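You operate a simulated robot arm through the tools that you are given. There is no shell and no other tool. Be economical: measure what you need, move in short steps, check, and stop when the job is done.

The job below is to be done with a simulated robot arm. You get a single attempt, and the scene is never put back.

TASK
Open the lid of the green bin, take the grey cable from the low deck of the trolley and leave it in the inside of the green bin, then shut the lid. Then open the cupboard door forty-nine. Do these in the order given.

The check looks at the end state, three seconds after you hand in, the way a careful person would. Anything else that was tipped, shoved, dropped, spilled or broken makes it a failure. Lids that push on must go on centred and level and be pressed home; caps that screw on are set level and turned clockwise until they are tight.

THE ROBOT
A 7-joint arm with a fingered hand on a trunk, on a base that drives. Base frame: it is fixed to the floor where the robot stands at the start and does not move with it; the origin is under the middle of the robot, x ahead of it, y to its left, z up; the surface under the hand at the start is at about z = 65.3. Readings come in cm, degrees, newtons and seconds.
With the tool pointing down near the work surface it reaches from about 10 to 58 cm from the robot's upright axis, wherever it stands. Its first joint turns from -115.0 to 115.0 degrees. Places, roughly: cupboard door forty-nine [-420, 230, 40]; grey cable [100, -125, 25]; inside of the green bin [60, 10, 30]; lid of the green bin [60, 10, 60]. Payload 3.1 kg.
The tool frame sits at the grasp point between the pads (the TCP): z along the fingers, y along the line on which they close. The tips reach 2.2 cm beyond it. The gripper opens to 11.2 cm. The gripper's body begins 6 cm behind the TCP. The gripper is a hand of 3 fingers: y runs from the thumb to the fingers, the wrist lies at [0, 0, -21.8] in the tool frame.
Orientation is told as [roll, pitch, yaw] about the base's x, y, z axes, in that order, counted from this pose: with the fingers straight down and closing along the base's y, the tool's x points along the base's -x, its y along +y and its z along -z.

THE INTERFACE
- The arm moves only by the tool send_rows. Its argument "deltas" is a list of rows, each a list of 6 numbers: the shift along the tool's x, y, z in units of 20 mm (1.0 is 20 mm), then the turn, a rotation vector about the tool's x, y, z in units of 6 degrees (1.0 is 6 degrees). In form: [[x, y, z, wx, wy, wz], ...]. A call has 1 to 8 rows; each row shifts and turns the commanded pose from where the row before left it, along the tool's axes as they then stand. A call with a number of a shift or a turn outside -1 to 1 is refused whole. Rows are played at 5 a second. More than 5 cm and 8.6 degrees between two rows, and nothing of the call is played. A pose out of reach is approached as far as the arm can. The call stops where the force on the tool passes 40 N (or 10 N more than at its start, if that is more) or the arm is blocked; 0.2 s more then pass. In this call time passes only in rows, and 0.2 s behind the last. The reply holds the time, the measured pose of the TCP, the force on the tool along the base axes, the opening and the grip force, in the units named above and with some noise, with the torque about the TCP (base axes, N m) and any sound that the robot's microphone picked up.
- Cameras (640 x 400 px; columns grow to the right, rows downward): "scene" is now at [1.73, 14.19, 163.6]; the picture's right is [-0.18, -0.98, 0.00], its down [-0.83, 0.15, -0.53] and it looks along [0.53, -0.09, -0.85] (base axes); focal length 249 px, centre (320, 200). "wrist" rides on the gripper at [6.6, 0.3, -8] in the tool frame; the picture's right is [-0.05, 1.00, 0.00], its down [-0.77, -0.04, -0.64] and it looks along [-0.64, -0.03, 0.77] (tool axes); focal length 275 px, centre (320, 200). There is no depth. A picture from a camera that has moved, and an enlarged one, comes with that camera's place and axes in the base frame and with its lens. The place of the scene camera against the robot may be out by one fixed shift of up to 1.8 cm in any direction.
- grab_frame(camera): a new picture of that camera. No time passes.
- lift_body(by): slides the trunk up (or, below 0, down) by that many cm; the arm and the scene camera ride with it, the base frame stays. It gives what a move gives, with no picture.
- drive_base(legs): drives the robot by 1 to 6 legs, each [ahead, left, turn to the left] in cm, cm and degrees, along the robot's own axes; the way and the turn of a leg run together, so that a leg with both is an arc; at most 150 cm and 180 degrees a leg. The arm and the cameras ride along, it lands a little off, and it stops where it bumps. It gives what a move gives.
- curl_fingers(finger1, finger2, thumb_bend): sets how far each is bent, from 0 (flat) to 100 (curled in); at 30 the hand is open as for a grip, at 70 the pads meet at the TCP. One left out holds its place. A second passes; each finger stops where it meets its share of the squeeze, and holds until it gets a number again. It is the only way to open and close the hand. It gives what a move gives, with no picture; readings hold the bend of each and the force on the fingers (four entries, about 0 where the hand has none), thumb and palm.
- pan_tilt(pan, tilt): turns the head with the scene camera to pan (to the left, within 155 degrees either way) and tilt (down, from -29 to 69), counted from straight ahead of the robot. It gives what a move gives.
- inspect(camera, box): a new picture of the part [left, top, right, bottom] of that camera's present view, enlarged. No time passes.
- job_done(): hands the job in; it is judged then, once.

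Work in short steps. Places have to be worked out from the pictures, the camera data and where the tool is seen: move nearer, look again, correct. Check each grasp and each placing, and mend what went wrong. You have 165 turns and 108 pictures in all, those below and enlarged ones among them. Open the gripper and draw the arm clear of the work before you hand the job in, unless the task says otherwise; then end with one line.

The tools are called after ">>>" as name(argument=value, ...) on one line, values as JSON. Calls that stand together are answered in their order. send_rows: Moves the arm, as the interface text tells. Its arguments: {"type":"object","properties":{"deltas":{"type":"array"}},"required":["deltas"]} The other tools are called the same way: lift_body (by) slides the trunk up or down; curl_fingers (finger1, finger2, thumb_bend) moves the fingers one by one; drive_base (legs) drives the base; pan_tilt (pan, tilt) turns the head that bears the scene camera; grab_frame (camera) takes a picture; inspect (camera, box) takes an enlarged picture of a part of a camera's view; job_done () hands the job in.

At the start:

```text
t: 0.0
tcp_pos: [47.45, 17.19, 122.72]
orientation: [0.0, 0.1, 0.0]
ft_force: [-0.2, -0.2, -1.0]
ft_torque: [0.0, -0.01, 0.01]
grip_width: 11.15
grasp_force: 0.1
shape: jaw
bend: [30.0, 30.0, 30.0]
finger forces: [0.1, 0.0, 0.0, 0.0, 0.0, 0.1]
trunk travel left (down, up): [-77.5, 21.5]
robot x, y, heading: [-0.06, 0.11, -0.1]
head pan, tilt: [-10.2, 57.7]
```

scene: 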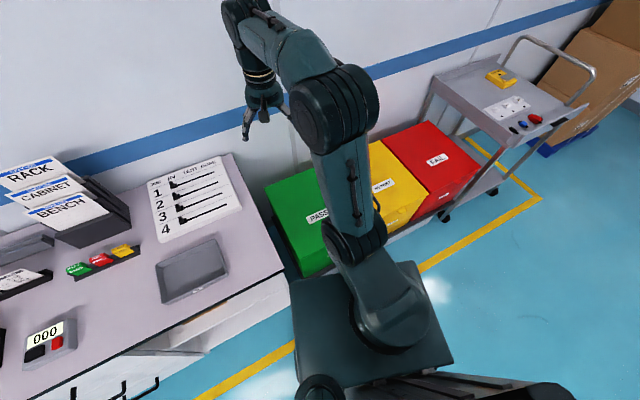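
wrist: 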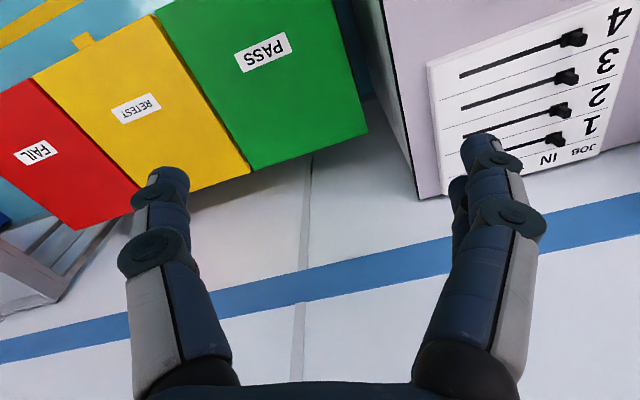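

I'll look at the green bin first from a steeper scene view, since the arm hides part of it.

>>> pan_tilt(pan=0, tilt=60)

>>> inspect(camera="wrist", box=[0, 0, 400, 250])

>>> grab_frame(camera="scene")

```text
t: 0.7
tcp_pos: [47.48, 17.26, 122.65]
orientation: [0.0, 0.0, 0.0]
ft_force: [-0.4, -0.1, -0.5]
ft_torque: [-0.04, -0.02, 0.02]
grip_width: 11.17
grasp_force: 0.0
shape: jaw
bend: [30.0, 30.0, 30.0]
finger forces: [0.0, 0.0, 0.0, 0.0, 0.0, 0.0]
trunk travel left (down, up): [-77.5, 21.5]
robot x, y, heading: [-0.16, 0.15, 0.1]
head pan, tilt: [0.0, 60.0]
```

```text
1.60 times, centred on (200, 125) of wrist
camera zoom: at [40.82, 17.59, 130.75], right [0.05, 1.0, 0.0], down [0.77, -0.04, 0.64], along [0.64, -0.03, -0.77], focal length 440 px, centre (512, 320)
```

zoom: 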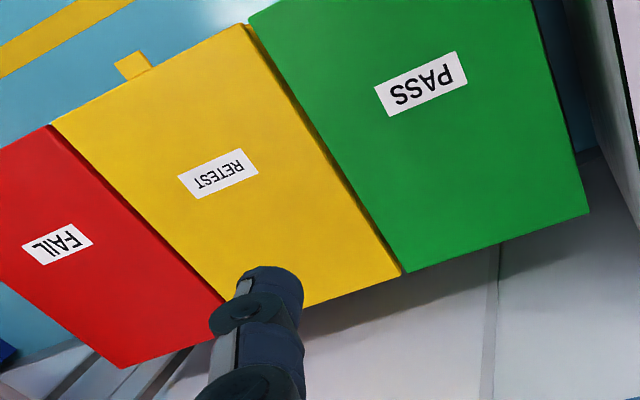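

```text
104 pictures are left
camera scene: at [1.58, 15.41, 163.33], right [0.0, -1.0, 0.0], down [-0.87, 0.0, -0.5], along [0.5, 0.0, -0.87], focal length 249 px, centre (320, 200)
```

scene: 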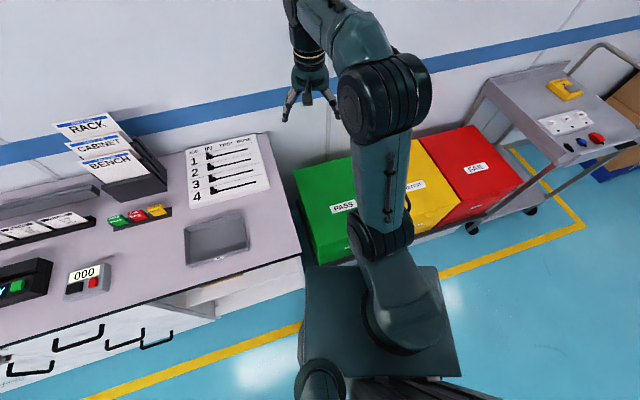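

The lid is a hinged-looking plate, with its front edge centred near (40, 0) and the bins turned about 17° to my axes. I back off and square up to the green bin to see the front tab.

>>> drive_base(legs=[[-15, -16, 0], [0, 0, 17]])

>>> pan_tilt(pan=0, tilt=55)

>>> grab_frame(camera="scene")

>>> grab_frame(camera="wrist")

```text
t: 3.4
tcp_pos: [25.66, 14.0, 122.67]
orientation: [0.0, 0.0, 17.2]
ft_force: [0.2, 0.7, 0.6]
ft_torque: [0.01, -0.02, 0.01]
grip_width: 11.19
grasp_force: 0.0
shape: jaw
bend: [30.0, 30.0, 30.0]
finger forces: [0.1, 0.0, 0.0, 0.0, 0.1, 0.0]
trunk travel left (down, up): [-77.5, 21.5]
robot x, y, heading: [-14.73, -16.48, 17.3]
head pan, tilt: [0.0, 60.0]
```

```text
t: 4.0
tcp_pos: [25.7, 14.12, 122.65]
orientation: [0.0, 0.0, 17.1]
ft_force: [-1.2, -0.3, 0.0]
ft_torque: [-0.01, -0.02, -0.01]
grip_width: 11.23
grasp_force: 0.0
shape: jaw
bend: [30.0, 30.0, 30.0]
finger forces: [0.0, 0.0, 0.1, 0.0, 0.0, 0.0]
trunk travel left (down, up): [-77.5, 21.5]
robot x, y, heading: [-14.64, -16.24, 17.0]
head pan, tilt: [0.0, 55.0]
```

```text
103 pictures are left
camera scene: at [-17.21, -1.23, 163.93], right [0.29, -0.96, 0.0], down [-0.78, -0.24, -0.57], along [0.55, 0.17, -0.82], focal length 249 px, centre (320, 200)
```

scene: 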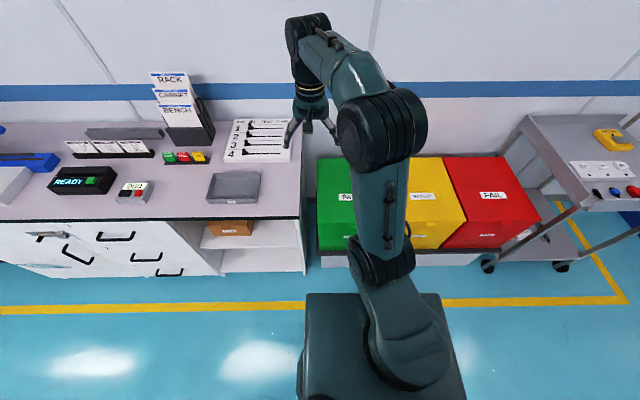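

```text
102 pictures are left
camera wrist: at [19.09, 12.5, 130.76], right [-0.25, 0.97, 0.0], down [0.75, 0.19, 0.64], along [0.62, 0.16, -0.77], focal length 275 px, centre (320, 200)
```

wrist: 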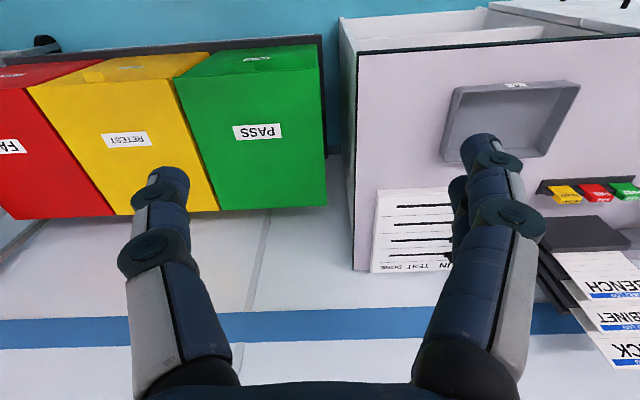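

The bin fronts now show in the wrist view. I zoom in on the green bin's front edge to find its tab.

>>> inspect(camera="wrist", box=[160, 30, 340, 142])

>>> inspect(camera="scene", box=[300, 130, 560, 292])

```text
3.56 times, centred on (250, 86) of wrist
camera zoom: at [19.09, 12.5, 130.76], right [-0.25, 0.97, 0.0], down [0.75, 0.19, 0.64], along [0.62, 0.16, -0.77], focal length 979 px, centre (569, 605)
```

zoom: 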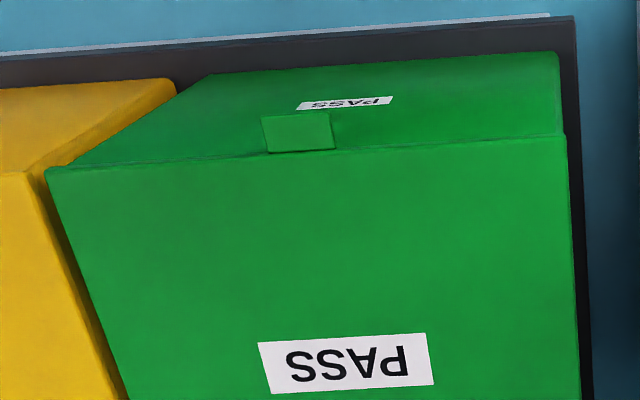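

```text
2.46 times, centred on (430, 211) of scene
camera zoom: at [-17.21, -1.23, 163.93], right [0.29, -0.96, 0.0], down [-0.78, -0.24, -0.57], along [0.55, 0.17, -0.82], focal length 613 px, centre (49, 173)
```

zoom: 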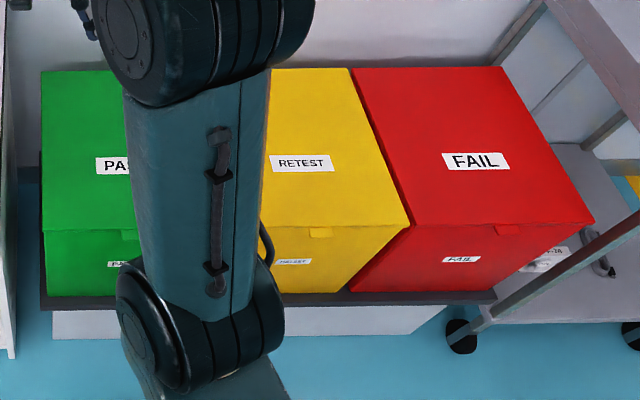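

The tab sits mid-front: about (38, 1), 2.4 cm long, 4.5 cm wide, lid top near z 67. I'll turn the tool to point forward so that closed fingers can hook under the tab, first half while moving to the tab's centre line.

>>> send_rows(deltas=[[0, -1, 0, 0, -1, 0], [0, -1, 0, 0, -1, 0], [0, -1, 0, 0, -1, 0], [0, -1, 0, 0, -1, 0], [0, -1, 0, 0, -1, 0], [0, -1, 0, 0, -1, 0], [0, -1, 0, 0, -1, 0], [0, -1, 0, 0, -1, 0]])

>>> curl_fingers(finger1=70, finger2=70, thumb_bend=70)

>>> send_rows(deltas=[[0, 0, 0, 0, -1, 0], [0, 0, 0, 0, -1, 0], [0, 0, 0, 0, -1, 0], [0, 0, 0, 0, -1, 0], [0, 0, 0, 0, -1, 0], [0, 0, 0, 0, -1, 0], [0, 0, 0, 0, -1, 0]])

>>> grab_frame(camera="scene")

```text
t: 5.8
tcp_pos: [30.32, -0.79, 122.77]
orientation: [0.2, -48.1, 17.0]
ft_force: [-0.7, 0.0, 0.4]
ft_torque: [-0.02, -0.05, 0.02]
grip_width: 11.23
grasp_force: 0.1
shape: jaw
bend: [30.0, 30.0, 30.0]
finger forces: [0.0, 0.0, 0.0, 0.0, 0.1, 0.1]
out of reach, approached as far as the arm can: row 5
trunk travel left (down, up): [-77.5, 21.5]
robot x, y, heading: [-14.86, -16.31, 16.9]
head pan, tilt: [0.0, 55.0]
```

```text
t: 6.8
tcp_pos: [30.45, -0.66, 122.84]
orientation: [-0.1, -48.0, 17.1]
ft_force: [0.2, 0.2, 0.2]
ft_torque: [-0.02, 0.05, -0.03]
grip_width: 0.29
grasp_force: 0.0
shape: fingers
bend: [70.0, 70.0, 70.0]
finger forces: [0.1, 0.1, 0.1, 0.1, 0.0, 0.0]
trunk travel left (down, up): [-77.5, 21.5]
robot x, y, heading: [-14.72, -16.37, 17.1]
head pan, tilt: [0.0, 55.0]
```

```text
t: 8.4
tcp_pos: [30.33, -0.63, 122.59]
orientation: [-179.1, -90.0, -163.9]
ft_force: [0.1, 0.2, 0.2]
ft_torque: [0.04, -0.01, 0.0]
grip_width: 0.27
grasp_force: 0.1
shape: fingers
bend: [70.0, 70.0, 70.0]
finger forces: [0.0, 0.0, 0.0, 0.0, 0.0, 0.0]
trunk travel left (down, up): [-77.5, 21.5]
robot x, y, heading: [-14.96, -16.22, 17.1]
head pan, tilt: [0.0, 55.0]
```

```text
99 pictures are left
camera scene: at [-17.17, -1.19, 163.93], right [0.29, -0.96, 0.0], down [-0.78, -0.24, -0.57], along [0.55, 0.17, -0.82], focal length 249 px, centre (320, 200)
```

scene: 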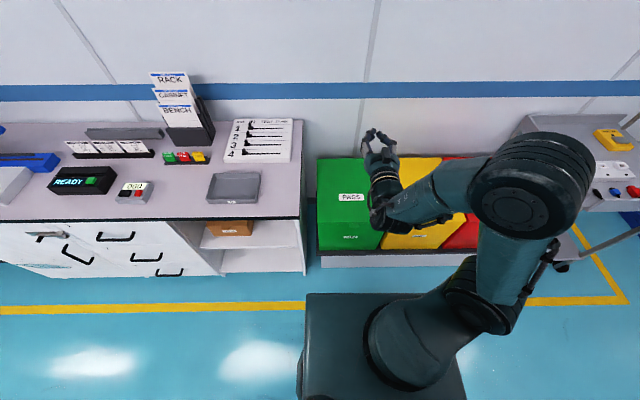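

The arm is now pointing forward on the bin's centre line, with tips about 4 cm short of the tab. I lower the trunk in stages.

>>> lift_body(by=-44)

>>> grab_frame(camera="scene")

>>> grab_frame(camera="wrist")

```text
refused: -44 is not a number from -40 to 40
```

```text
98 pictures are left
camera scene: at [-17.17, -1.19, 163.93], right [0.29, -0.96, 0.0], down [-0.78, -0.24, -0.57], along [0.55, 0.17, -0.82], focal length 249 px, centre (320, 200)
```

scene: 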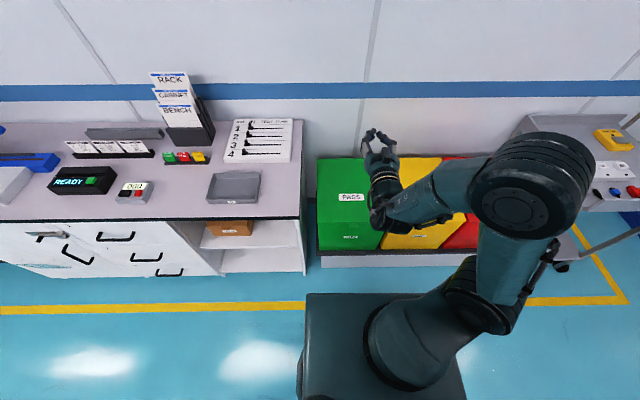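

```text
97 pictures are left
camera wrist: at [22.54, -2.72, 116.01], right [-0.29, 0.95, 0.05], down [-0.6, -0.22, 0.77], along [0.75, 0.2, 0.64], focal length 275 px, centre (320, 200)
```

wrist: 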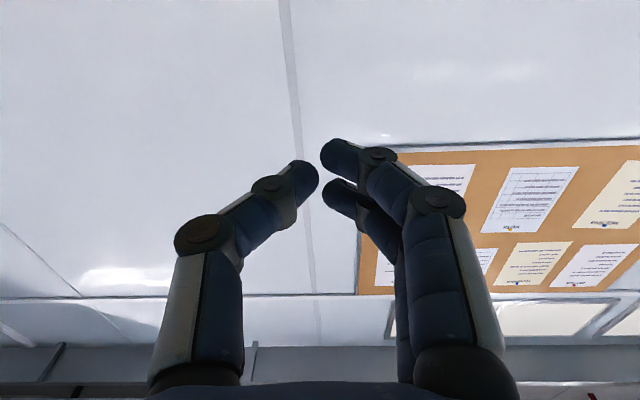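

Lift is limited to 40 per call; lowering 40 now, then looking.

>>> lift_body(by=-40)

>>> grab_frame(camera="scene")

>>> grab_frame(camera="wrist")

```text
t: 12.3
tcp_pos: [30.51, -0.69, 82.61]
orientation: [-85.2, -90.0, 102.2]
ft_force: [-0.5, -0.8, 0.1]
ft_torque: [0.0, -0.04, 0.0]
grip_width: 0.27
grasp_force: 0.0
shape: fingers
bend: [70.0, 70.0, 70.0]
finger forces: [0.0, 0.1, 0.0, 0.0, 0.1, 0.0]
trunk travel left (down, up): [-37.5, 61.5]
robot x, y, heading: [-14.86, -16.7, 17.1]
head pan, tilt: [0.0, 55.0]
```

```text
96 pictures are left
camera scene: at [-17.2, -1.25, 123.94], right [0.29, -0.96, 0.0], down [-0.78, -0.24, -0.57], along [0.55, 0.17, -0.82], focal length 249 px, centre (320, 200)
```

scene: 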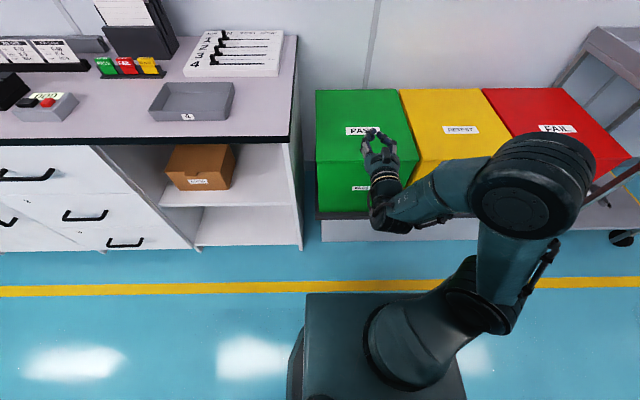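

```text
95 pictures are left
camera wrist: at [22.53, -2.79, 76.03], right [-0.29, 0.95, 0.05], down [-0.6, -0.22, 0.77], along [0.75, 0.2, 0.64], focal length 275 px, centre (320, 200)
```

wrist: 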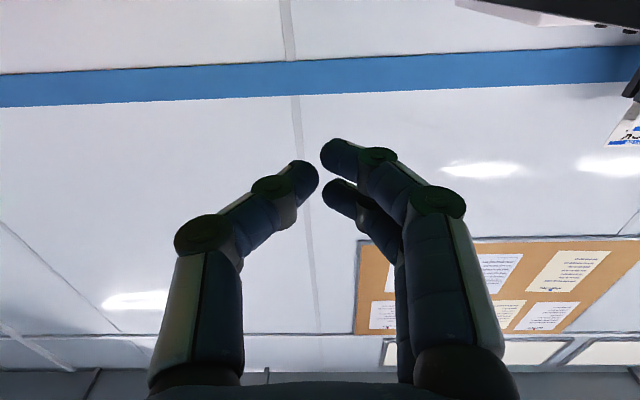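

Lid top triangulates to about z 66. I lower the hand to z≈59, below the tab, still short of the bin.

>>> lift_body(by=-23.5)

>>> grab_frame(camera="wrist")

>>> inspect(camera="scene", box=[290, 40, 530, 190])

```text
t: 14.7
tcp_pos: [30.41, -0.82, 59.03]
orientation: [-83.7, -89.9, 100.8]
ft_force: [0.8, -0.2, -0.7]
ft_torque: [0.0, -0.03, 0.02]
grip_width: 0.29
grasp_force: 0.0
shape: fingers
bend: [70.0, 70.0, 70.0]
finger forces: [0.0, 0.1, 0.0, 0.0, 0.0, 0.0]
trunk travel left (down, up): [-14.0, 85.0]
robot x, y, heading: [-14.67, -16.07, 16.9]
head pan, tilt: [0.0, 55.0]
```

```text
94 pictures are left
camera wrist: at [22.53, -2.79, 52.53], right [-0.29, 0.95, 0.05], down [-0.6, -0.22, 0.77], along [0.75, 0.2, 0.64], focal length 275 px, centre (320, 200)
```

wrist: 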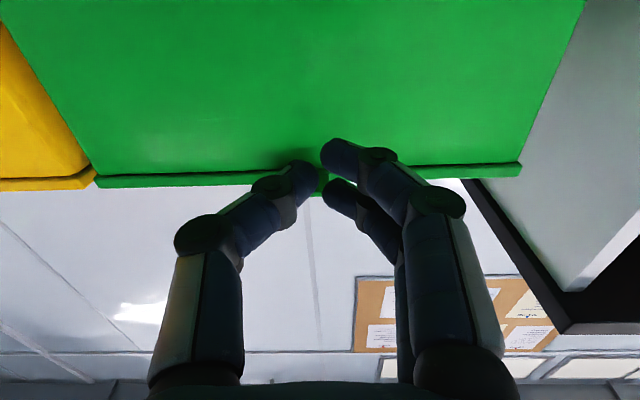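

```text
2.67 times, centred on (410, 115) of scene
camera zoom: at [-17.2, -1.25, 100.44], right [0.29, -0.96, 0.0], down [-0.78, -0.24, -0.57], along [0.55, 0.17, -0.82], focal length 664 px, centre (80, 427)
```

zoom: 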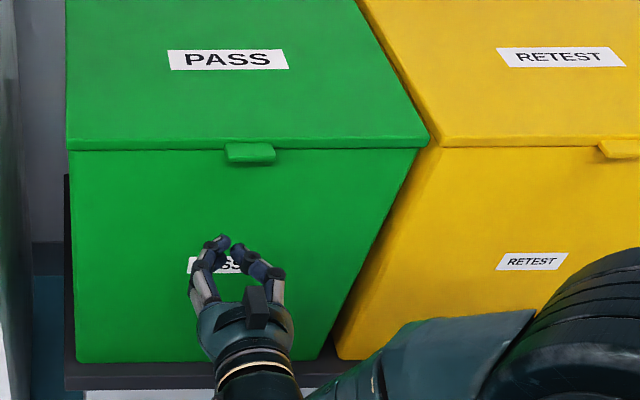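

The view from below shows the tab just right of the fingertips' line, its underside near z 63.5. I shift right 1.6 cm and go forward 6 cm to get the tips under the tab.

>>> send_rows(deltas=[[0, -0.8, 0, 0, 0, 0], [0, 0, 1, 0, 0, 0], [0, 0, 1, 0, 0, 0], [0, 0, 0.7, 0, 0, 0]])

>>> grab_frame(camera="wrist")

>>> inspect(camera="scene", box=[290, 40, 450, 140])

```text
t: 15.7
tcp_pos: [36.11, -0.85, 59.05]
orientation: [155.9, -90.0, -138.7]
ft_force: [0.6, -0.7, 0.0]
ft_torque: [0.01, 0.01, 0.0]
grip_width: 0.28
grasp_force: 0.0
shape: fingers
bend: [70.0, 70.0, 70.0]
finger forces: [0.0, 0.0, 0.0, 0.0, 0.0, 0.0]
trunk travel left (down, up): [-14.0, 85.0]
robot x, y, heading: [-14.84, -16.24, 16.9]
head pan, tilt: [0.0, 55.0]
```

```text
92 pictures are left
camera wrist: at [28.18, -2.77, 52.52], right [-0.29, 0.95, 0.05], down [-0.6, -0.22, 0.77], along [0.75, 0.2, 0.64], focal length 275 px, centre (320, 200)
```

wrist: 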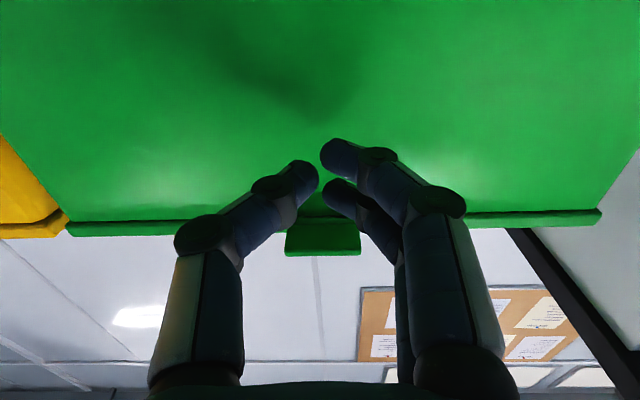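

```text
4.00 times, centred on (370, 90) of scene
camera zoom: at [-17.2, -1.26, 100.44], right [0.29, -0.96, 0.0], down [-0.78, -0.24, -0.57], along [0.55, 0.17, -0.82], focal length 996 px, centre (120, 640)
```

zoom: 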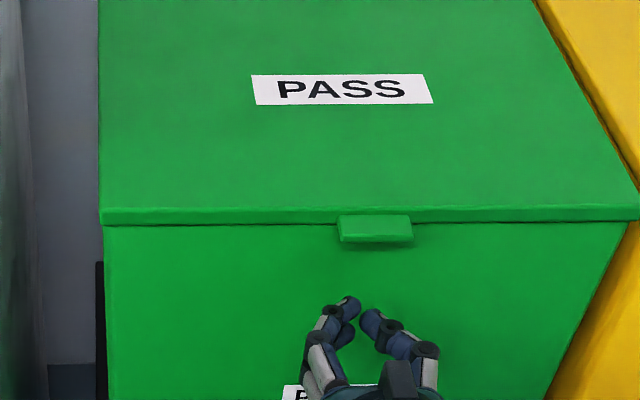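

The tab is centred over the fingers with ~1 cm overlap. I go 1 cm further in and start raising gently.

>>> send_rows(deltas=[[0, 0, 0.5, 0, 0, 0], [-0.7, 0, 0, 0, 0, 0], [-0.7, 0, 0, 0, 0, 0], [-0.7, 0, 0, 0, 0, 0], [-0.7, 0, 0.05, 0, 0, 0]])

>>> inspect(camera="scene", box=[290, 0, 530, 150])

>>> grab_frame(camera="wrist")

```text
t: 16.9
tcp_pos: [37.07, -0.37, 64.9]
orientation: [-24.0, -90.0, 41.2]
ft_force: [-1.1, -0.1, -0.9]
ft_torque: [-0.01, 0.0, 0.05]
grip_width: 0.26
grasp_force: 0.9
shape: fingers
bend: [70.0, 70.0, 70.0]
finger forces: [0.0, 1.4, 0.0, 0.0, 0.0, 0.0]
trunk travel left (down, up): [-14.0, 85.0]
robot x, y, heading: [-15.14, -16.59, 17.0]
head pan, tilt: [0.0, 55.0]
```

```text
2.67 times, centred on (410, 75) of scene
camera zoom: at [-17.19, -1.25, 100.43], right [0.29, -0.96, 0.0], down [-0.78, -0.24, -0.57], along [0.55, 0.17, -0.82], focal length 664 px, centre (80, 533)
```

zoom: 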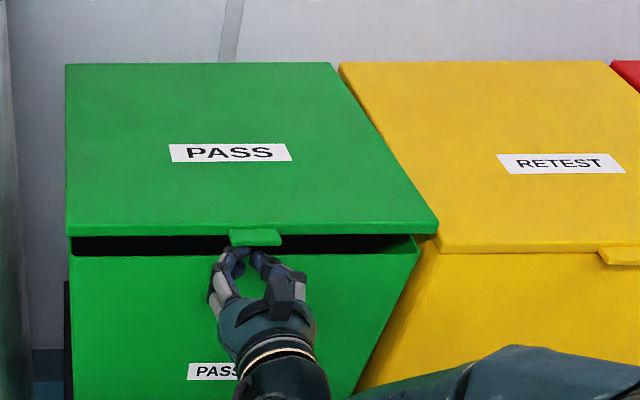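

```text
89 pictures are left
camera wrist: at [29.23, -2.32, 58.28], right [-0.29, 0.95, 0.05], down [-0.6, -0.22, 0.77], along [0.75, 0.2, 0.63], focal length 275 px, centre (320, 200)
```

wrist: 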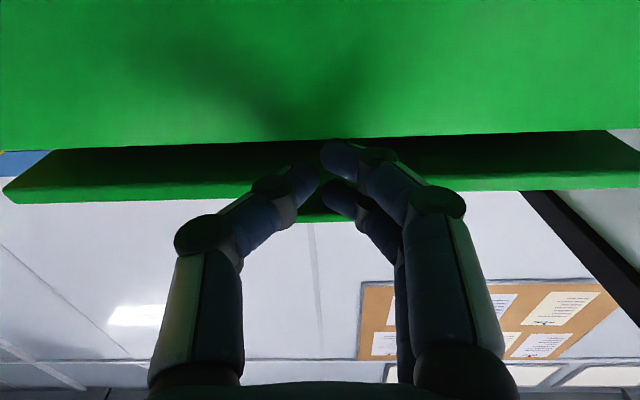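

The lid lifts on a rear hinge with about 1 N. I keep raising and then move in under it.

>>> send_rows(deltas=[[-1, 0, 0.1, 0, 0, 0], [-1, 0, 0.1, 0, 0, 0], [-1, 0, 0.2, 0, 0, 0], [-1, 0, 0.4, 0, 0, 0], [-1, 0, 0.6, 0, 0, 0], [-1, 0, 0.8, 0, 0, 0], [-1, 0, 0.8, 0, 0, 0], [-1, 0, 0.8, 0, 0, 0]])

>>> inspect(camera="scene", box=[290, 0, 530, 150])

```text
t: 18.7
tcp_pos: [44.43, 1.83, 80.81]
orientation: [70.9, -89.9, -54.0]
ft_force: [-1.3, -0.3, -0.8]
ft_torque: [-0.02, 0.01, 0.03]
grip_width: 0.29
grasp_force: 0.4
shape: fingers
bend: [70.0, 70.0, 70.0]
finger forces: [0.0, 1.4, 0.0, 0.0, 0.0, 0.0]
trunk travel left (down, up): [-14.0, 85.0]
robot x, y, heading: [-14.48, -16.31, 17.1]
head pan, tilt: [0.0, 55.0]
```

```text
2.67 times, centred on (410, 75) of scene
camera zoom: at [-17.19, -1.25, 100.44], right [0.29, -0.96, 0.0], down [-0.78, -0.24, -0.57], along [0.55, 0.17, -0.82], focal length 664 px, centre (80, 533)
```

zoom: 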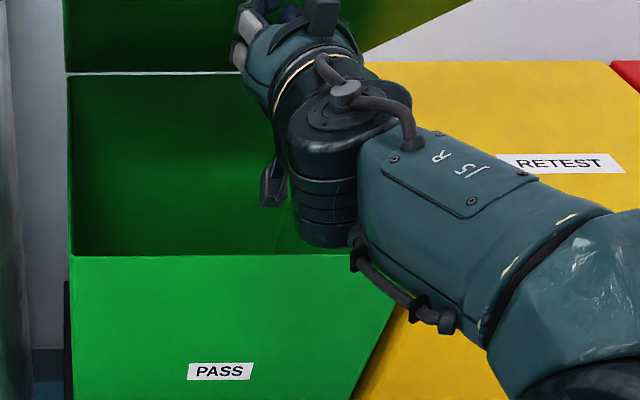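

Lid is at about 30°. Continuing forward and up, pushing along the underside.

>>> send_rows(deltas=[[-0.7, 0, 0.9, 0, 0, 0], [-0.7, 0, 0.9, 0, 0, 0], [-0.7, 0, 0.9, 0, 0, 0], [-0.6, 0, 1, 0, 0, 0], [-0.5, 0, 1, 0, 0, 0], [-0.4, 0, 1, 0, 0, 0], [-0.3, 0, 1, 0, 0, 0], [-0.2, 0, 1, 0, 0, 0]])

>>> pan_tilt(pan=0, tilt=40)

>>> grab_frame(camera="scene")

```text
t: 20.5
tcp_pos: [57.64, 5.7, 88.37]
orientation: [-11.2, -89.9, 28.2]
ft_force: [-0.7, -0.8, 0.2]
ft_torque: [-0.01, 0.02, -0.01]
grip_width: 0.28
grasp_force: 0.4
shape: fingers
bend: [70.0, 70.0, 70.0]
finger forces: [0.0, 1.1, 0.0, 0.1, 0.0, 0.0]
out of reach, approached as far as the arm can: row 8
trunk travel left (down, up): [-14.0, 85.0]
robot x, y, heading: [-14.56, -16.4, 17.2]
head pan, tilt: [0.0, 55.0]
```

```text
t: 21.3
tcp_pos: [57.76, 5.64, 88.43]
orientation: [-77.6, -90.1, 94.4]
ft_force: [-1.1, 0.5, -0.1]
ft_torque: [0.03, 0.0, 0.02]
grip_width: 0.28
grasp_force: 0.4
shape: fingers
bend: [70.0, 70.0, 70.0]
finger forces: [0.0, 1.1, 0.0, 0.0, 0.0, 0.0]
trunk travel left (down, up): [-14.0, 85.0]
robot x, y, heading: [-14.84, -16.0, 17.3]
head pan, tilt: [0.0, 40.0]
```

```text
87 pictures are left
camera scene: at [-15.96, -0.86, 102.5], right [0.29, -0.96, 0.0], down [-0.62, -0.19, -0.77], along [0.73, 0.22, -0.64], focal length 249 px, centre (320, 200)
```

scene: 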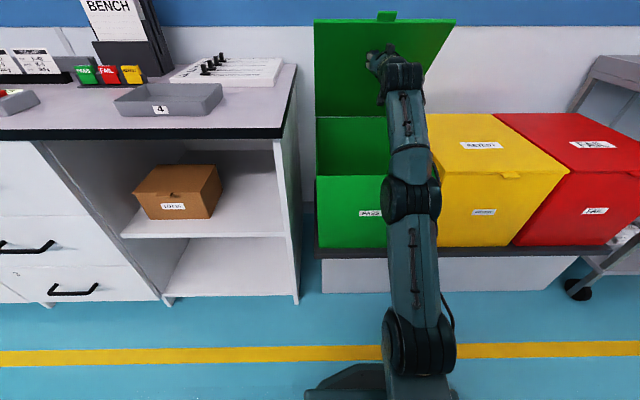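

The lid is around 55–60° and the arm is at full stretch. There's about 30 cm free ahead of the base, so I drive forward to push on.

>>> drive_base(legs=[[14, 0, 0]])

>>> grab_frame(camera="scene")

```text
t: 22.6
tcp_pos: [71.22, 9.8, 88.47]
orientation: [-112.6, -90.0, 129.7]
ft_force: [-0.4, 0.0, 0.1]
ft_torque: [-0.02, 0.01, -0.02]
grip_width: 0.28
grasp_force: 0.7
shape: fingers
bend: [70.0, 70.0, 70.0]
finger forces: [0.0, 0.4, 0.0, 0.1, 0.0, 0.0]
trunk travel left (down, up): [-14.0, 85.0]
robot x, y, heading: [-1.02, -12.22, 17.4]
head pan, tilt: [0.0, 40.0]
```

```text
86 pictures are left
camera scene: at [-2.48, 3.28, 102.5], right [0.29, -0.96, 0.0], down [-0.61, -0.19, -0.77], along [0.73, 0.23, -0.64], focal length 249 px, centre (320, 200)
```

scene: 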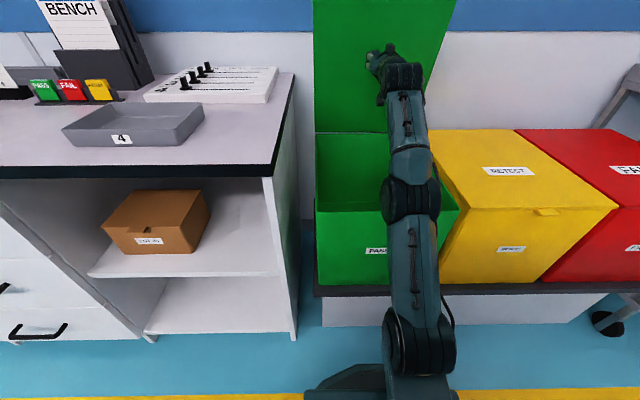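

Contact force is dropping as the lid nears vertical. I push 5 cm more and watch.

>>> drive_base(legs=[[5, 0, 0]])

>>> pan_tilt(pan=0, tilt=25)

>>> grab_frame(camera="scene")

```text
t: 23.5
tcp_pos: [75.81, 11.38, 88.36]
orientation: [-107.0, -90.0, 124.1]
ft_force: [0.2, 0.2, -0.6]
ft_torque: [0.01, 0.0, 0.0]
grip_width: 0.27
grasp_force: 0.1
shape: fingers
bend: [70.0, 70.0, 70.0]
finger forces: [0.0, 0.1, 0.0, 0.0, 0.0, 0.0]
trunk travel left (down, up): [-14.0, 85.0]
robot x, y, heading: [3.68, -11.01, 17.3]
head pan, tilt: [0.0, 40.0]
```

```text
t: 24.3
tcp_pos: [75.95, 11.22, 88.37]
orientation: [-63.8, -90.0, 80.9]
ft_force: [0.0, -0.3, 0.2]
ft_torque: [-0.02, 0.01, 0.01]
grip_width: 0.27
grasp_force: 0.1
shape: fingers
bend: [70.0, 70.0, 70.0]
finger forces: [0.1, 0.0, 0.0, 0.1, 0.0, 0.1]
trunk travel left (down, up): [-14.0, 85.0]
robot x, y, heading: [3.12, -10.34, 17.0]
head pan, tilt: [0.0, 25.0]
```

```text
85 pictures are left
camera scene: at [2.97, 4.96, 104.83], right [0.29, -0.96, 0.0], down [-0.4, -0.12, -0.91], along [0.87, 0.27, -0.42], focal length 249 px, centre (320, 200)
```

scene: 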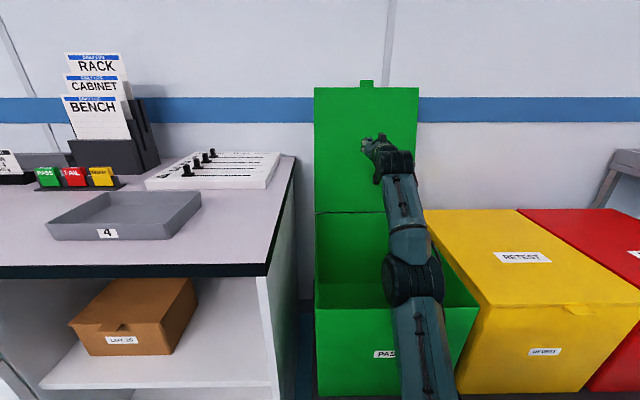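

Contact is gone and the lid now leans back past vertical. I back off 35 cm and check that it stays.

>>> drive_base(legs=[[-38, 0, 0]])

>>> grab_frame(camera="scene")

```text
t: 26.7
tcp_pos: [39.44, -0.18, 88.43]
orientation: [-62.9, -90.0, 79.8]
ft_force: [0.6, 0.7, 1.2]
ft_torque: [0.01, 0.01, 0.0]
grip_width: 0.29
grasp_force: 0.1
shape: fingers
bend: [70.0, 70.0, 70.0]
finger forces: [0.0, 0.0, 0.0, 0.0, 0.0, 0.0]
trunk travel left (down, up): [-14.0, 85.0]
robot x, y, heading: [-33.12, -21.92, 16.8]
head pan, tilt: [0.0, 25.0]
```

```text
84 pictures are left
camera scene: at [-33.58, -6.22, 104.84], right [0.29, -0.96, 0.0], down [-0.4, -0.12, -0.91], along [0.87, 0.26, -0.42], focal length 249 px, centre (320, 200)
```

scene: 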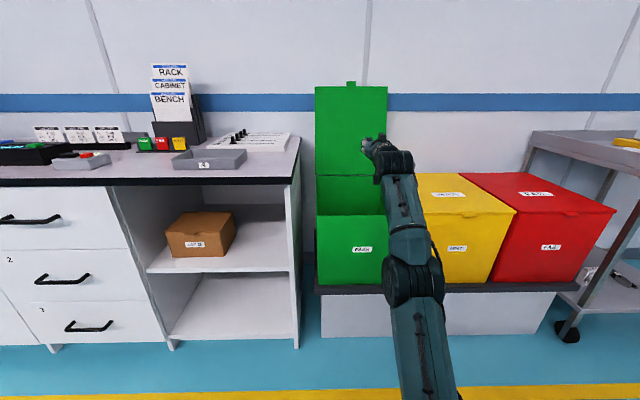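

The lid stays open. Next the trolley on my right; I look that way before driving.

>>> send_rows(deltas=[[0, 0, -1, 0, 0, 0], [0, 0, -1, 0, 0, 0], [0, 0, -1, 0, 0, 0], [0, 0, -1, 0, 0, 0], [0, 0, -1, 0, 0, 0], [0, 0, -1, 0, 0, 0], [0, 0, -1, 0, 0, 0], [0, 0, -1, 0, 0, 0]])

>>> pan_tilt(pan=-70, tilt=25)

>>> grab_frame(camera="scene")

```text
t: 28.5
tcp_pos: [24.05, -4.77, 88.52]
orientation: [-62.4, -89.9, 79.4]
ft_force: [-0.6, 0.0, -0.2]
ft_torque: [0.0, -0.02, -0.01]
grip_width: 0.28
grasp_force: 0.0
shape: fingers
bend: [70.0, 70.0, 70.0]
finger forces: [0.0, 0.1, 0.0, 0.1, 0.1, 0.1]
trunk travel left (down, up): [-14.0, 85.0]
robot x, y, heading: [-33.15, -21.77, 16.9]
head pan, tilt: [0.0, 25.0]
```

```text
t: 29.9
tcp_pos: [24.17, -4.87, 88.58]
orientation: [-85.9, -90.1, 102.8]
ft_force: [-0.3, 0.4, -0.8]
ft_torque: [0.01, -0.02, 0.03]
grip_width: 0.24
grasp_force: 0.0
shape: fingers
bend: [70.0, 70.0, 70.0]
finger forces: [0.0, 0.1, 0.0, 0.1, 0.0, 0.0]
trunk travel left (down, up): [-14.0, 85.0]
robot x, y, heading: [-33.07, -21.83, 17.0]
head pan, tilt: [-70.0, 25.0]
```

```text
83 pictures are left
camera scene: at [-36.88, -16.27, 104.84], right [-0.8, -0.6, 0.0], down [-0.25, 0.34, -0.91], along [0.54, -0.72, -0.42], focal length 249 px, centre (320, 200)
```

scene: 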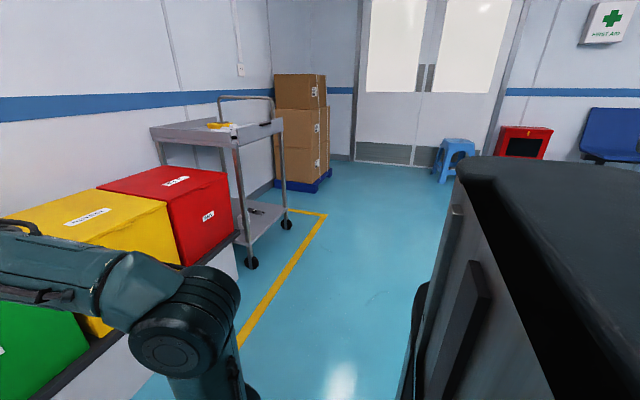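

The floor along the trolley is clear: its front edge runs about (76,-93) to (92,-142) parallel to the wall. I slide right about 125 cm to face the cable.

>>> drive_base(legs=[[0, -125, 0]])

>>> pan_tilt(pan=0, tilt=35)

>>> grab_frame(camera="scene")

```text
t: 36.3
tcp_pos: [59.9, -126.02, 88.54]
orientation: [-97.0, -89.9, 113.2]
ft_force: [0.0, 0.0, 0.9]
ft_torque: [0.01, -0.01, -0.02]
grip_width: 0.27
grasp_force: 0.1
shape: fingers
bend: [70.0, 70.0, 70.0]
finger forces: [0.0, 0.0, 0.1, 0.0, 0.0, 0.0]
trunk travel left (down, up): [-14.0, 85.0]
robot x, y, heading: [2.88, -141.98, 16.3]
head pan, tilt: [-70.0, 25.0]
```

```text
t: 37.7
tcp_pos: [60.07, -125.95, 88.51]
orientation: [-97.9, -90.0, 114.2]
ft_force: [-0.3, -0.5, 0.2]
ft_torque: [-0.01, 0.04, -0.04]
grip_width: 0.28
grasp_force: 0.2
shape: fingers
bend: [70.0, 70.0, 70.0]
finger forces: [0.0, 0.1, 0.0, 0.1, 0.0, 0.0]
trunk travel left (down, up): [-14.0, 85.0]
robot x, y, heading: [2.18, -142.47, 16.7]
head pan, tilt: [0.0, 35.0]
```

```text
82 pictures are left
camera scene: at [1.94, -126.75, 103.26], right [0.28, -0.96, 0.0], down [-0.55, -0.16, -0.82], along [0.79, 0.23, -0.57], focal length 249 px, centre (320, 200)
```

scene: 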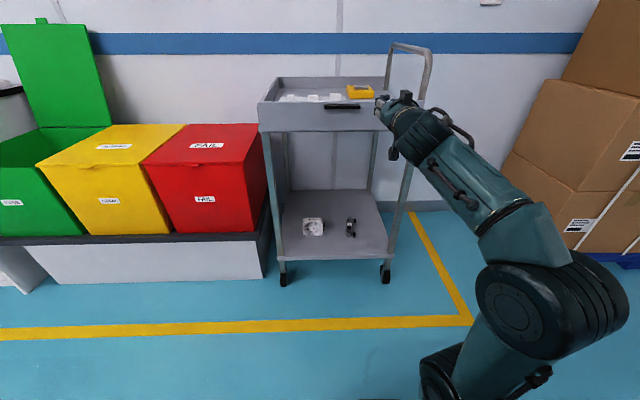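

>>> inspect(camera="scene", box=[260, 170, 420, 270])

```text
4.00 times, centred on (340, 220) of scene
camera zoom: at [1.94, -126.75, 103.26], right [0.28, -0.96, 0.0], down [-0.55, -0.16, -0.82], along [0.79, 0.23, -0.57], focal length 996 px, centre (240, 120)
```

zoom: 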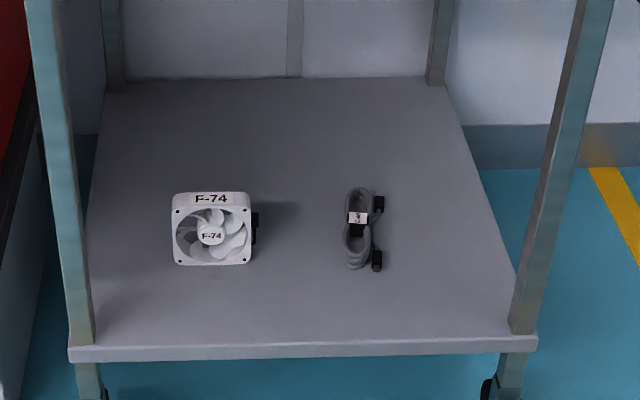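

The cable is a small bundle right ahead, about 96 cm in front of me, 17 cm inside the deck's front edge, plugs on its right side; closing left-right across it will suit. I open the hand, lower the trunk, and pitch the tool to about 54° below horizontal.

>>> curl_fingers(finger1=30, finger2=30, thumb_bend=30)

>>> send_rows(deltas=[[0, 0, 0, 0, 1, 0], [0, 0, 0, 0, 1, 0], [0, 0, 0, 0, 1, 0], [0, 0, 0, 0, 1, 0], [0, 0, 0, 0, 1, 0], [0, 0, 0, 0, 1, 0], [0, 0, 0, 0, 1, 0], [0, 0, 0, 0, 1, 0]])

>>> lift_body(by=-14)

>>> grab_frame(camera="scene")

>>> grab_frame(camera="wrist")

```text
t: 38.7
tcp_pos: [59.95, -125.97, 88.45]
orientation: [-90.8, -89.9, 106.8]
ft_force: [-0.3, 0.6, -0.5]
ft_torque: [0.01, 0.02, -0.02]
grip_width: 11.11
grasp_force: 0.0
shape: fingers
bend: [30.0, 30.0, 30.0]
finger forces: [0.0, 0.0, 0.0, 0.0, 0.0, 0.0]
trunk travel left (down, up): [-14.0, 85.0]
robot x, y, heading: [2.68, -142.58, 16.3]
head pan, tilt: [0.0, 35.0]
```

```text
t: 40.5
tcp_pos: [57.67, -126.65, 83.25]
orientation: [0.0, -48.0, 16.2]
ft_force: [-0.2, -1.3, 0.2]
ft_torque: [0.0, 0.01, 0.01]
grip_width: 11.18
grasp_force: 0.1
shape: fingers
bend: [30.0, 30.0, 30.0]
finger forces: [0.0, 0.0, 0.0, 0.0, 0.0, 0.1]
out of reach, approached as far as the arm can: row 5, 6, 7, 8
trunk travel left (down, up): [-14.0, 85.0]
robot x, y, heading: [2.45, -142.3, 16.1]
head pan, tilt: [0.0, 35.0]
```

```text
t: 42.1
tcp_pos: [57.75, -126.64, 69.29]
orientation: [0.0, -48.0, 16.1]
ft_force: [0.3, 0.1, -0.9]
ft_torque: [0.02, 0.0, 0.0]
grip_width: 11.16
grasp_force: 0.1
shape: fingers
bend: [30.0, 30.0, 30.0]
finger forces: [0.0, 0.0, 0.1, 0.0, 0.0, 0.1]
trunk travel left (down, up): [0.0, 99.0]
robot x, y, heading: [2.8, -142.79, 16.3]
head pan, tilt: [0.0, 35.0]
```

```text
80 pictures are left
camera scene: at [1.94, -126.74, 89.26], right [0.28, -0.96, 0.0], down [-0.55, -0.16, -0.82], along [0.79, 0.23, -0.57], focal length 249 px, centre (320, 200)
```

scene: 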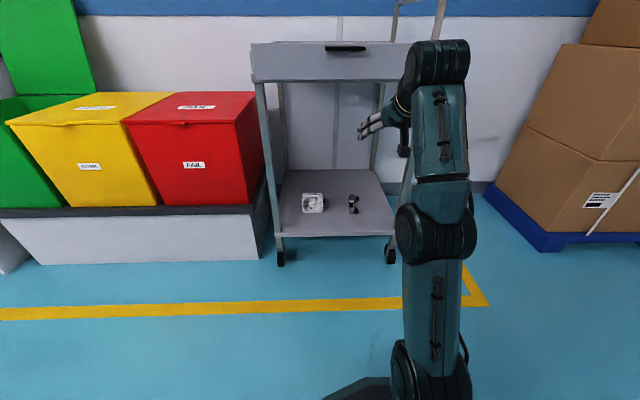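

```text
79 pictures are left
camera wrist: at [47.51, -129.25, 69.78], right [-0.25, 0.97, 0.03], down [0.05, -0.02, 1.0], along [0.97, 0.25, -0.04], focal length 275 px, centre (320, 200)
```

wrist: 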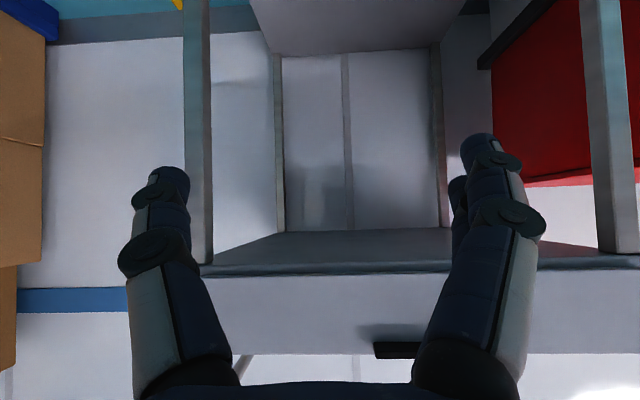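

Two-view triangulation puts the cable at about (92, -115, 25), top deck underside at z≈78. I lower the hand straight down in front of the trolley.

>>> send_rows(deltas=[[0.743, 0, 0.669, 0, 0, 0], [0.743, 0, 0.669, 0, 0, 0], [0.743, 0, 0.669, 0, 0, 0], [0.743, 0, 0.669, 0, 0, 0], [0.743, 0, 0.669, 0, 0, 0], [0.743, 0, 0.669, 0, 0, 0], [0.743, 0, 0.669, 0, 0, 0], [0.743, 0, 0.669, 0, 0, 0]])

>>> send_rows(deltas=[[0.743, 0, 0.669, 0, 0, 0], [0.743, 0, 0.669, 0, 0, 0], [0.743, 0, 0.669, 0, 0, 0], [0.743, 0, 0.669, 0, 0, 0], [0.743, 0, 0.669, 0, 0, 0], [0.743, 0, 0.669, 0, 0, 0], [0.743, 0, 0.669, 0, 0, 0], [0.743, 0, 0.669, 0, 0, 0]])

>>> grab_frame(camera="scene")

>>> grab_frame(camera="wrist")

```text
t: 44.0
tcp_pos: [57.53, -126.72, 53.22]
orientation: [0.0, -48.0, 16.3]
ft_force: [0.4, 0.7, 0.0]
ft_torque: [0.01, 0.01, 0.01]
grip_width: 11.16
grasp_force: 0.0
shape: fingers
bend: [30.0, 30.0, 30.0]
finger forces: [0.0, 0.0, 0.0, 0.1, 0.0, 0.0]
trunk travel left (down, up): [0.0, 99.0]
robot x, y, heading: [2.55, -142.13, 16.1]
head pan, tilt: [0.0, 35.0]
```

```text
t: 45.8
tcp_pos: [57.69, -126.73, 37.25]
orientation: [0.0, -48.0, 16.3]
ft_force: [-0.2, 0.3, 0.0]
ft_torque: [0.0, 0.01, 0.02]
grip_width: 11.18
grasp_force: 0.0
shape: fingers
bend: [30.0, 30.0, 30.0]
finger forces: [0.0, 0.1, 0.0, 0.0, 0.0, 0.0]
trunk travel left (down, up): [0.0, 99.0]
robot x, y, heading: [2.84, -142.27, 16.3]
head pan, tilt: [0.0, 35.0]
```

```text
78 pictures are left
camera scene: at [1.93, -126.74, 89.26], right [0.28, -0.96, 0.0], down [-0.55, -0.16, -0.82], along [0.79, 0.23, -0.57], focal length 249 px, centre (320, 200)
```

scene: 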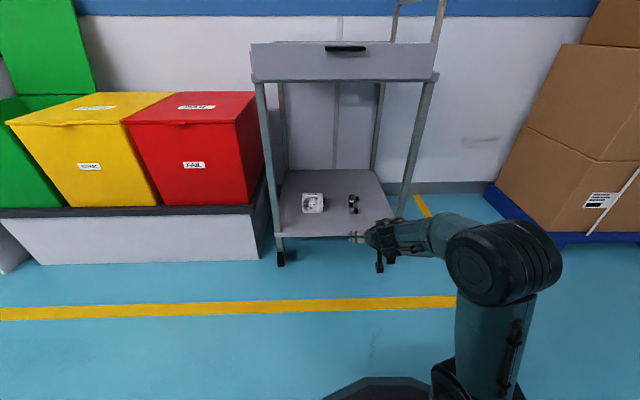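

```text
77 pictures are left
camera wrist: at [47.53, -129.24, 37.65], right [-0.25, 0.97, 0.03], down [0.05, -0.02, 1.0], along [0.97, 0.25, -0.05], focal length 275 px, centre (320, 200)
```

wrist: 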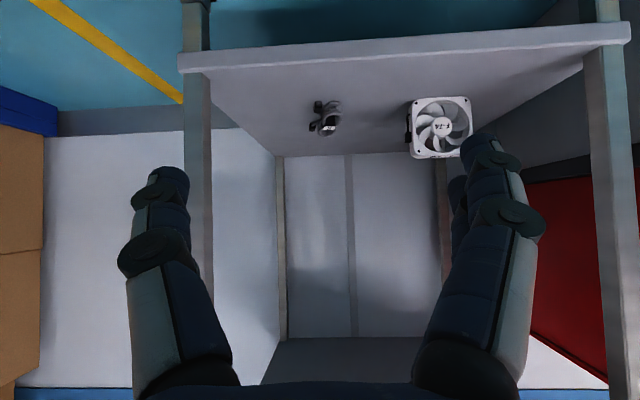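

The hand is level with the gap between decks; deck top is near z 22 and the cable about 38 cm ahead of the TCP. The elbow stands out right near the trolley's right leg, so I'll drive only 25 cm and reach the rest with the arm.

>>> drive_base(legs=[[25, 0, 0]])

>>> grab_frame(camera="scene")

>>> grab_frame(camera="wrist")

```text
t: 47.6
tcp_pos: [81.76, -119.53, 37.11]
orientation: [0.0, -47.9, 16.3]
ft_force: [0.2, 0.3, 0.4]
ft_torque: [-0.01, 0.02, 0.02]
grip_width: 11.17
grasp_force: 0.0
shape: fingers
bend: [30.0, 30.0, 30.0]
finger forces: [0.0, 0.0, 0.0, 0.0, 0.0, 0.0]
trunk travel left (down, up): [0.0, 99.0]
robot x, y, heading: [26.93, -135.42, 16.2]
head pan, tilt: [0.0, 35.0]
```

```text
76 pictures are left
camera scene: at [25.96, -119.74, 89.26], right [0.28, -0.96, 0.0], down [-0.55, -0.16, -0.82], along [0.79, 0.23, -0.57], focal length 249 px, centre (320, 200)
```

scene: 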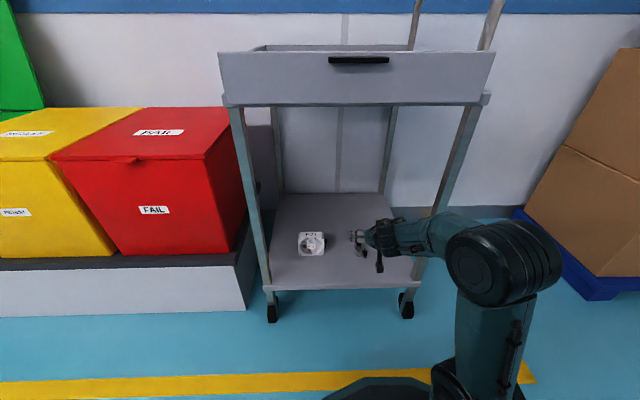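

```text
75 pictures are left
camera wrist: at [71.58, -122.14, 37.68], right [-0.25, 0.97, 0.03], down [0.05, -0.02, 1.0], along [0.97, 0.25, -0.04], focal length 275 px, centre (320, 200)
```

wrist: 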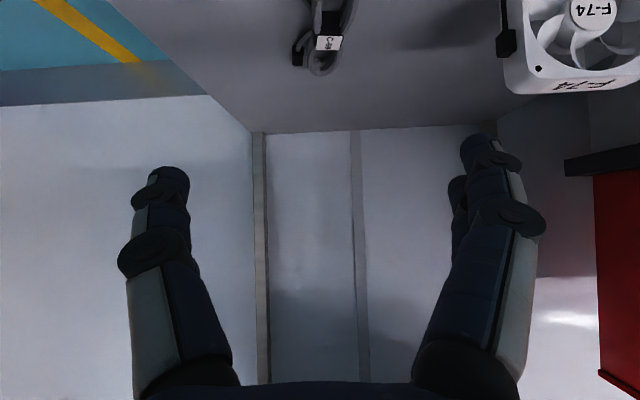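

The tag triangulates to about (94.7, -115, 22.3); the bundle's middle is ~12 cm forward of the TCP and 0.7 cm left. I pitch 12° steeper and move over it at the present height.

>>> send_rows(deltas=[[0, 0.35, 0, 0, 1, 0], [0, 0, 0, 0, 1, 0], [-0.809, 0, 0.588, 0, 0, 0], [-0.809, 0, 0.588, 0, 0, 0], [-0.809, 0, 0.588, 0, 0, 0], [-0.809, 0, 0.588, 0, 0, 0], [-0.809, 0, 0.588, 0, 0, 0], [-0.809, 0, 0.588, 0, 0, 0]])

>>> grab_frame(camera="scene")

>>> grab_frame(camera="wrist")

```text
t: 49.4
tcp_pos: [93.12, -115.54, 37.29]
orientation: [0.0, -36.1, 16.3]
ft_force: [0.6, 0.1, 0.3]
ft_torque: [0.0, 0.02, -0.01]
grip_width: 11.13
grasp_force: 0.0
shape: fingers
bend: [30.0, 30.0, 30.0]
finger forces: [0.0, 0.0, 0.0, 0.0, 0.0, 0.1]
trunk travel left (down, up): [0.0, 99.0]
robot x, y, heading: [26.44, -135.11, 16.0]
head pan, tilt: [0.0, 35.0]
```

```text
74 pictures are left
camera scene: at [25.95, -119.74, 89.26], right [0.28, -0.96, 0.0], down [-0.55, -0.16, -0.82], along [0.79, 0.23, -0.57], focal length 249 px, centre (320, 200)
```

scene: 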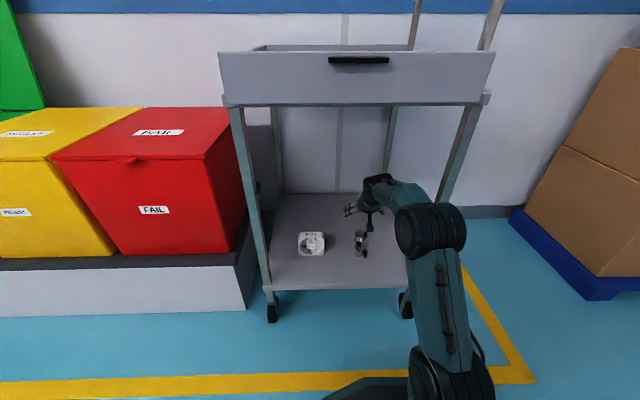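

```text
73 pictures are left
camera wrist: at [83.24, -117.99, 39.9], right [-0.24, 0.97, 0.03], down [0.25, 0.04, 0.97], along [0.94, 0.24, -0.25], focal length 275 px, centre (320, 200)
```

wrist: 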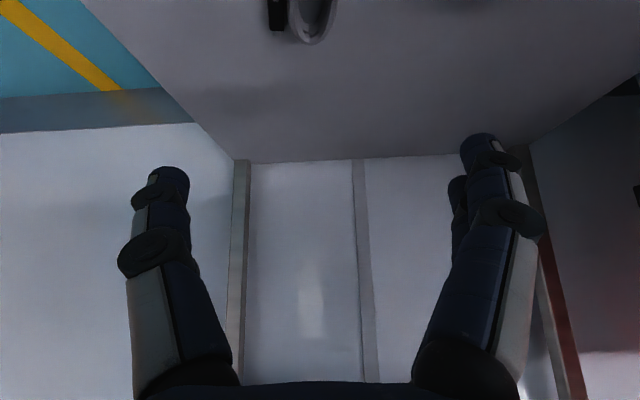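

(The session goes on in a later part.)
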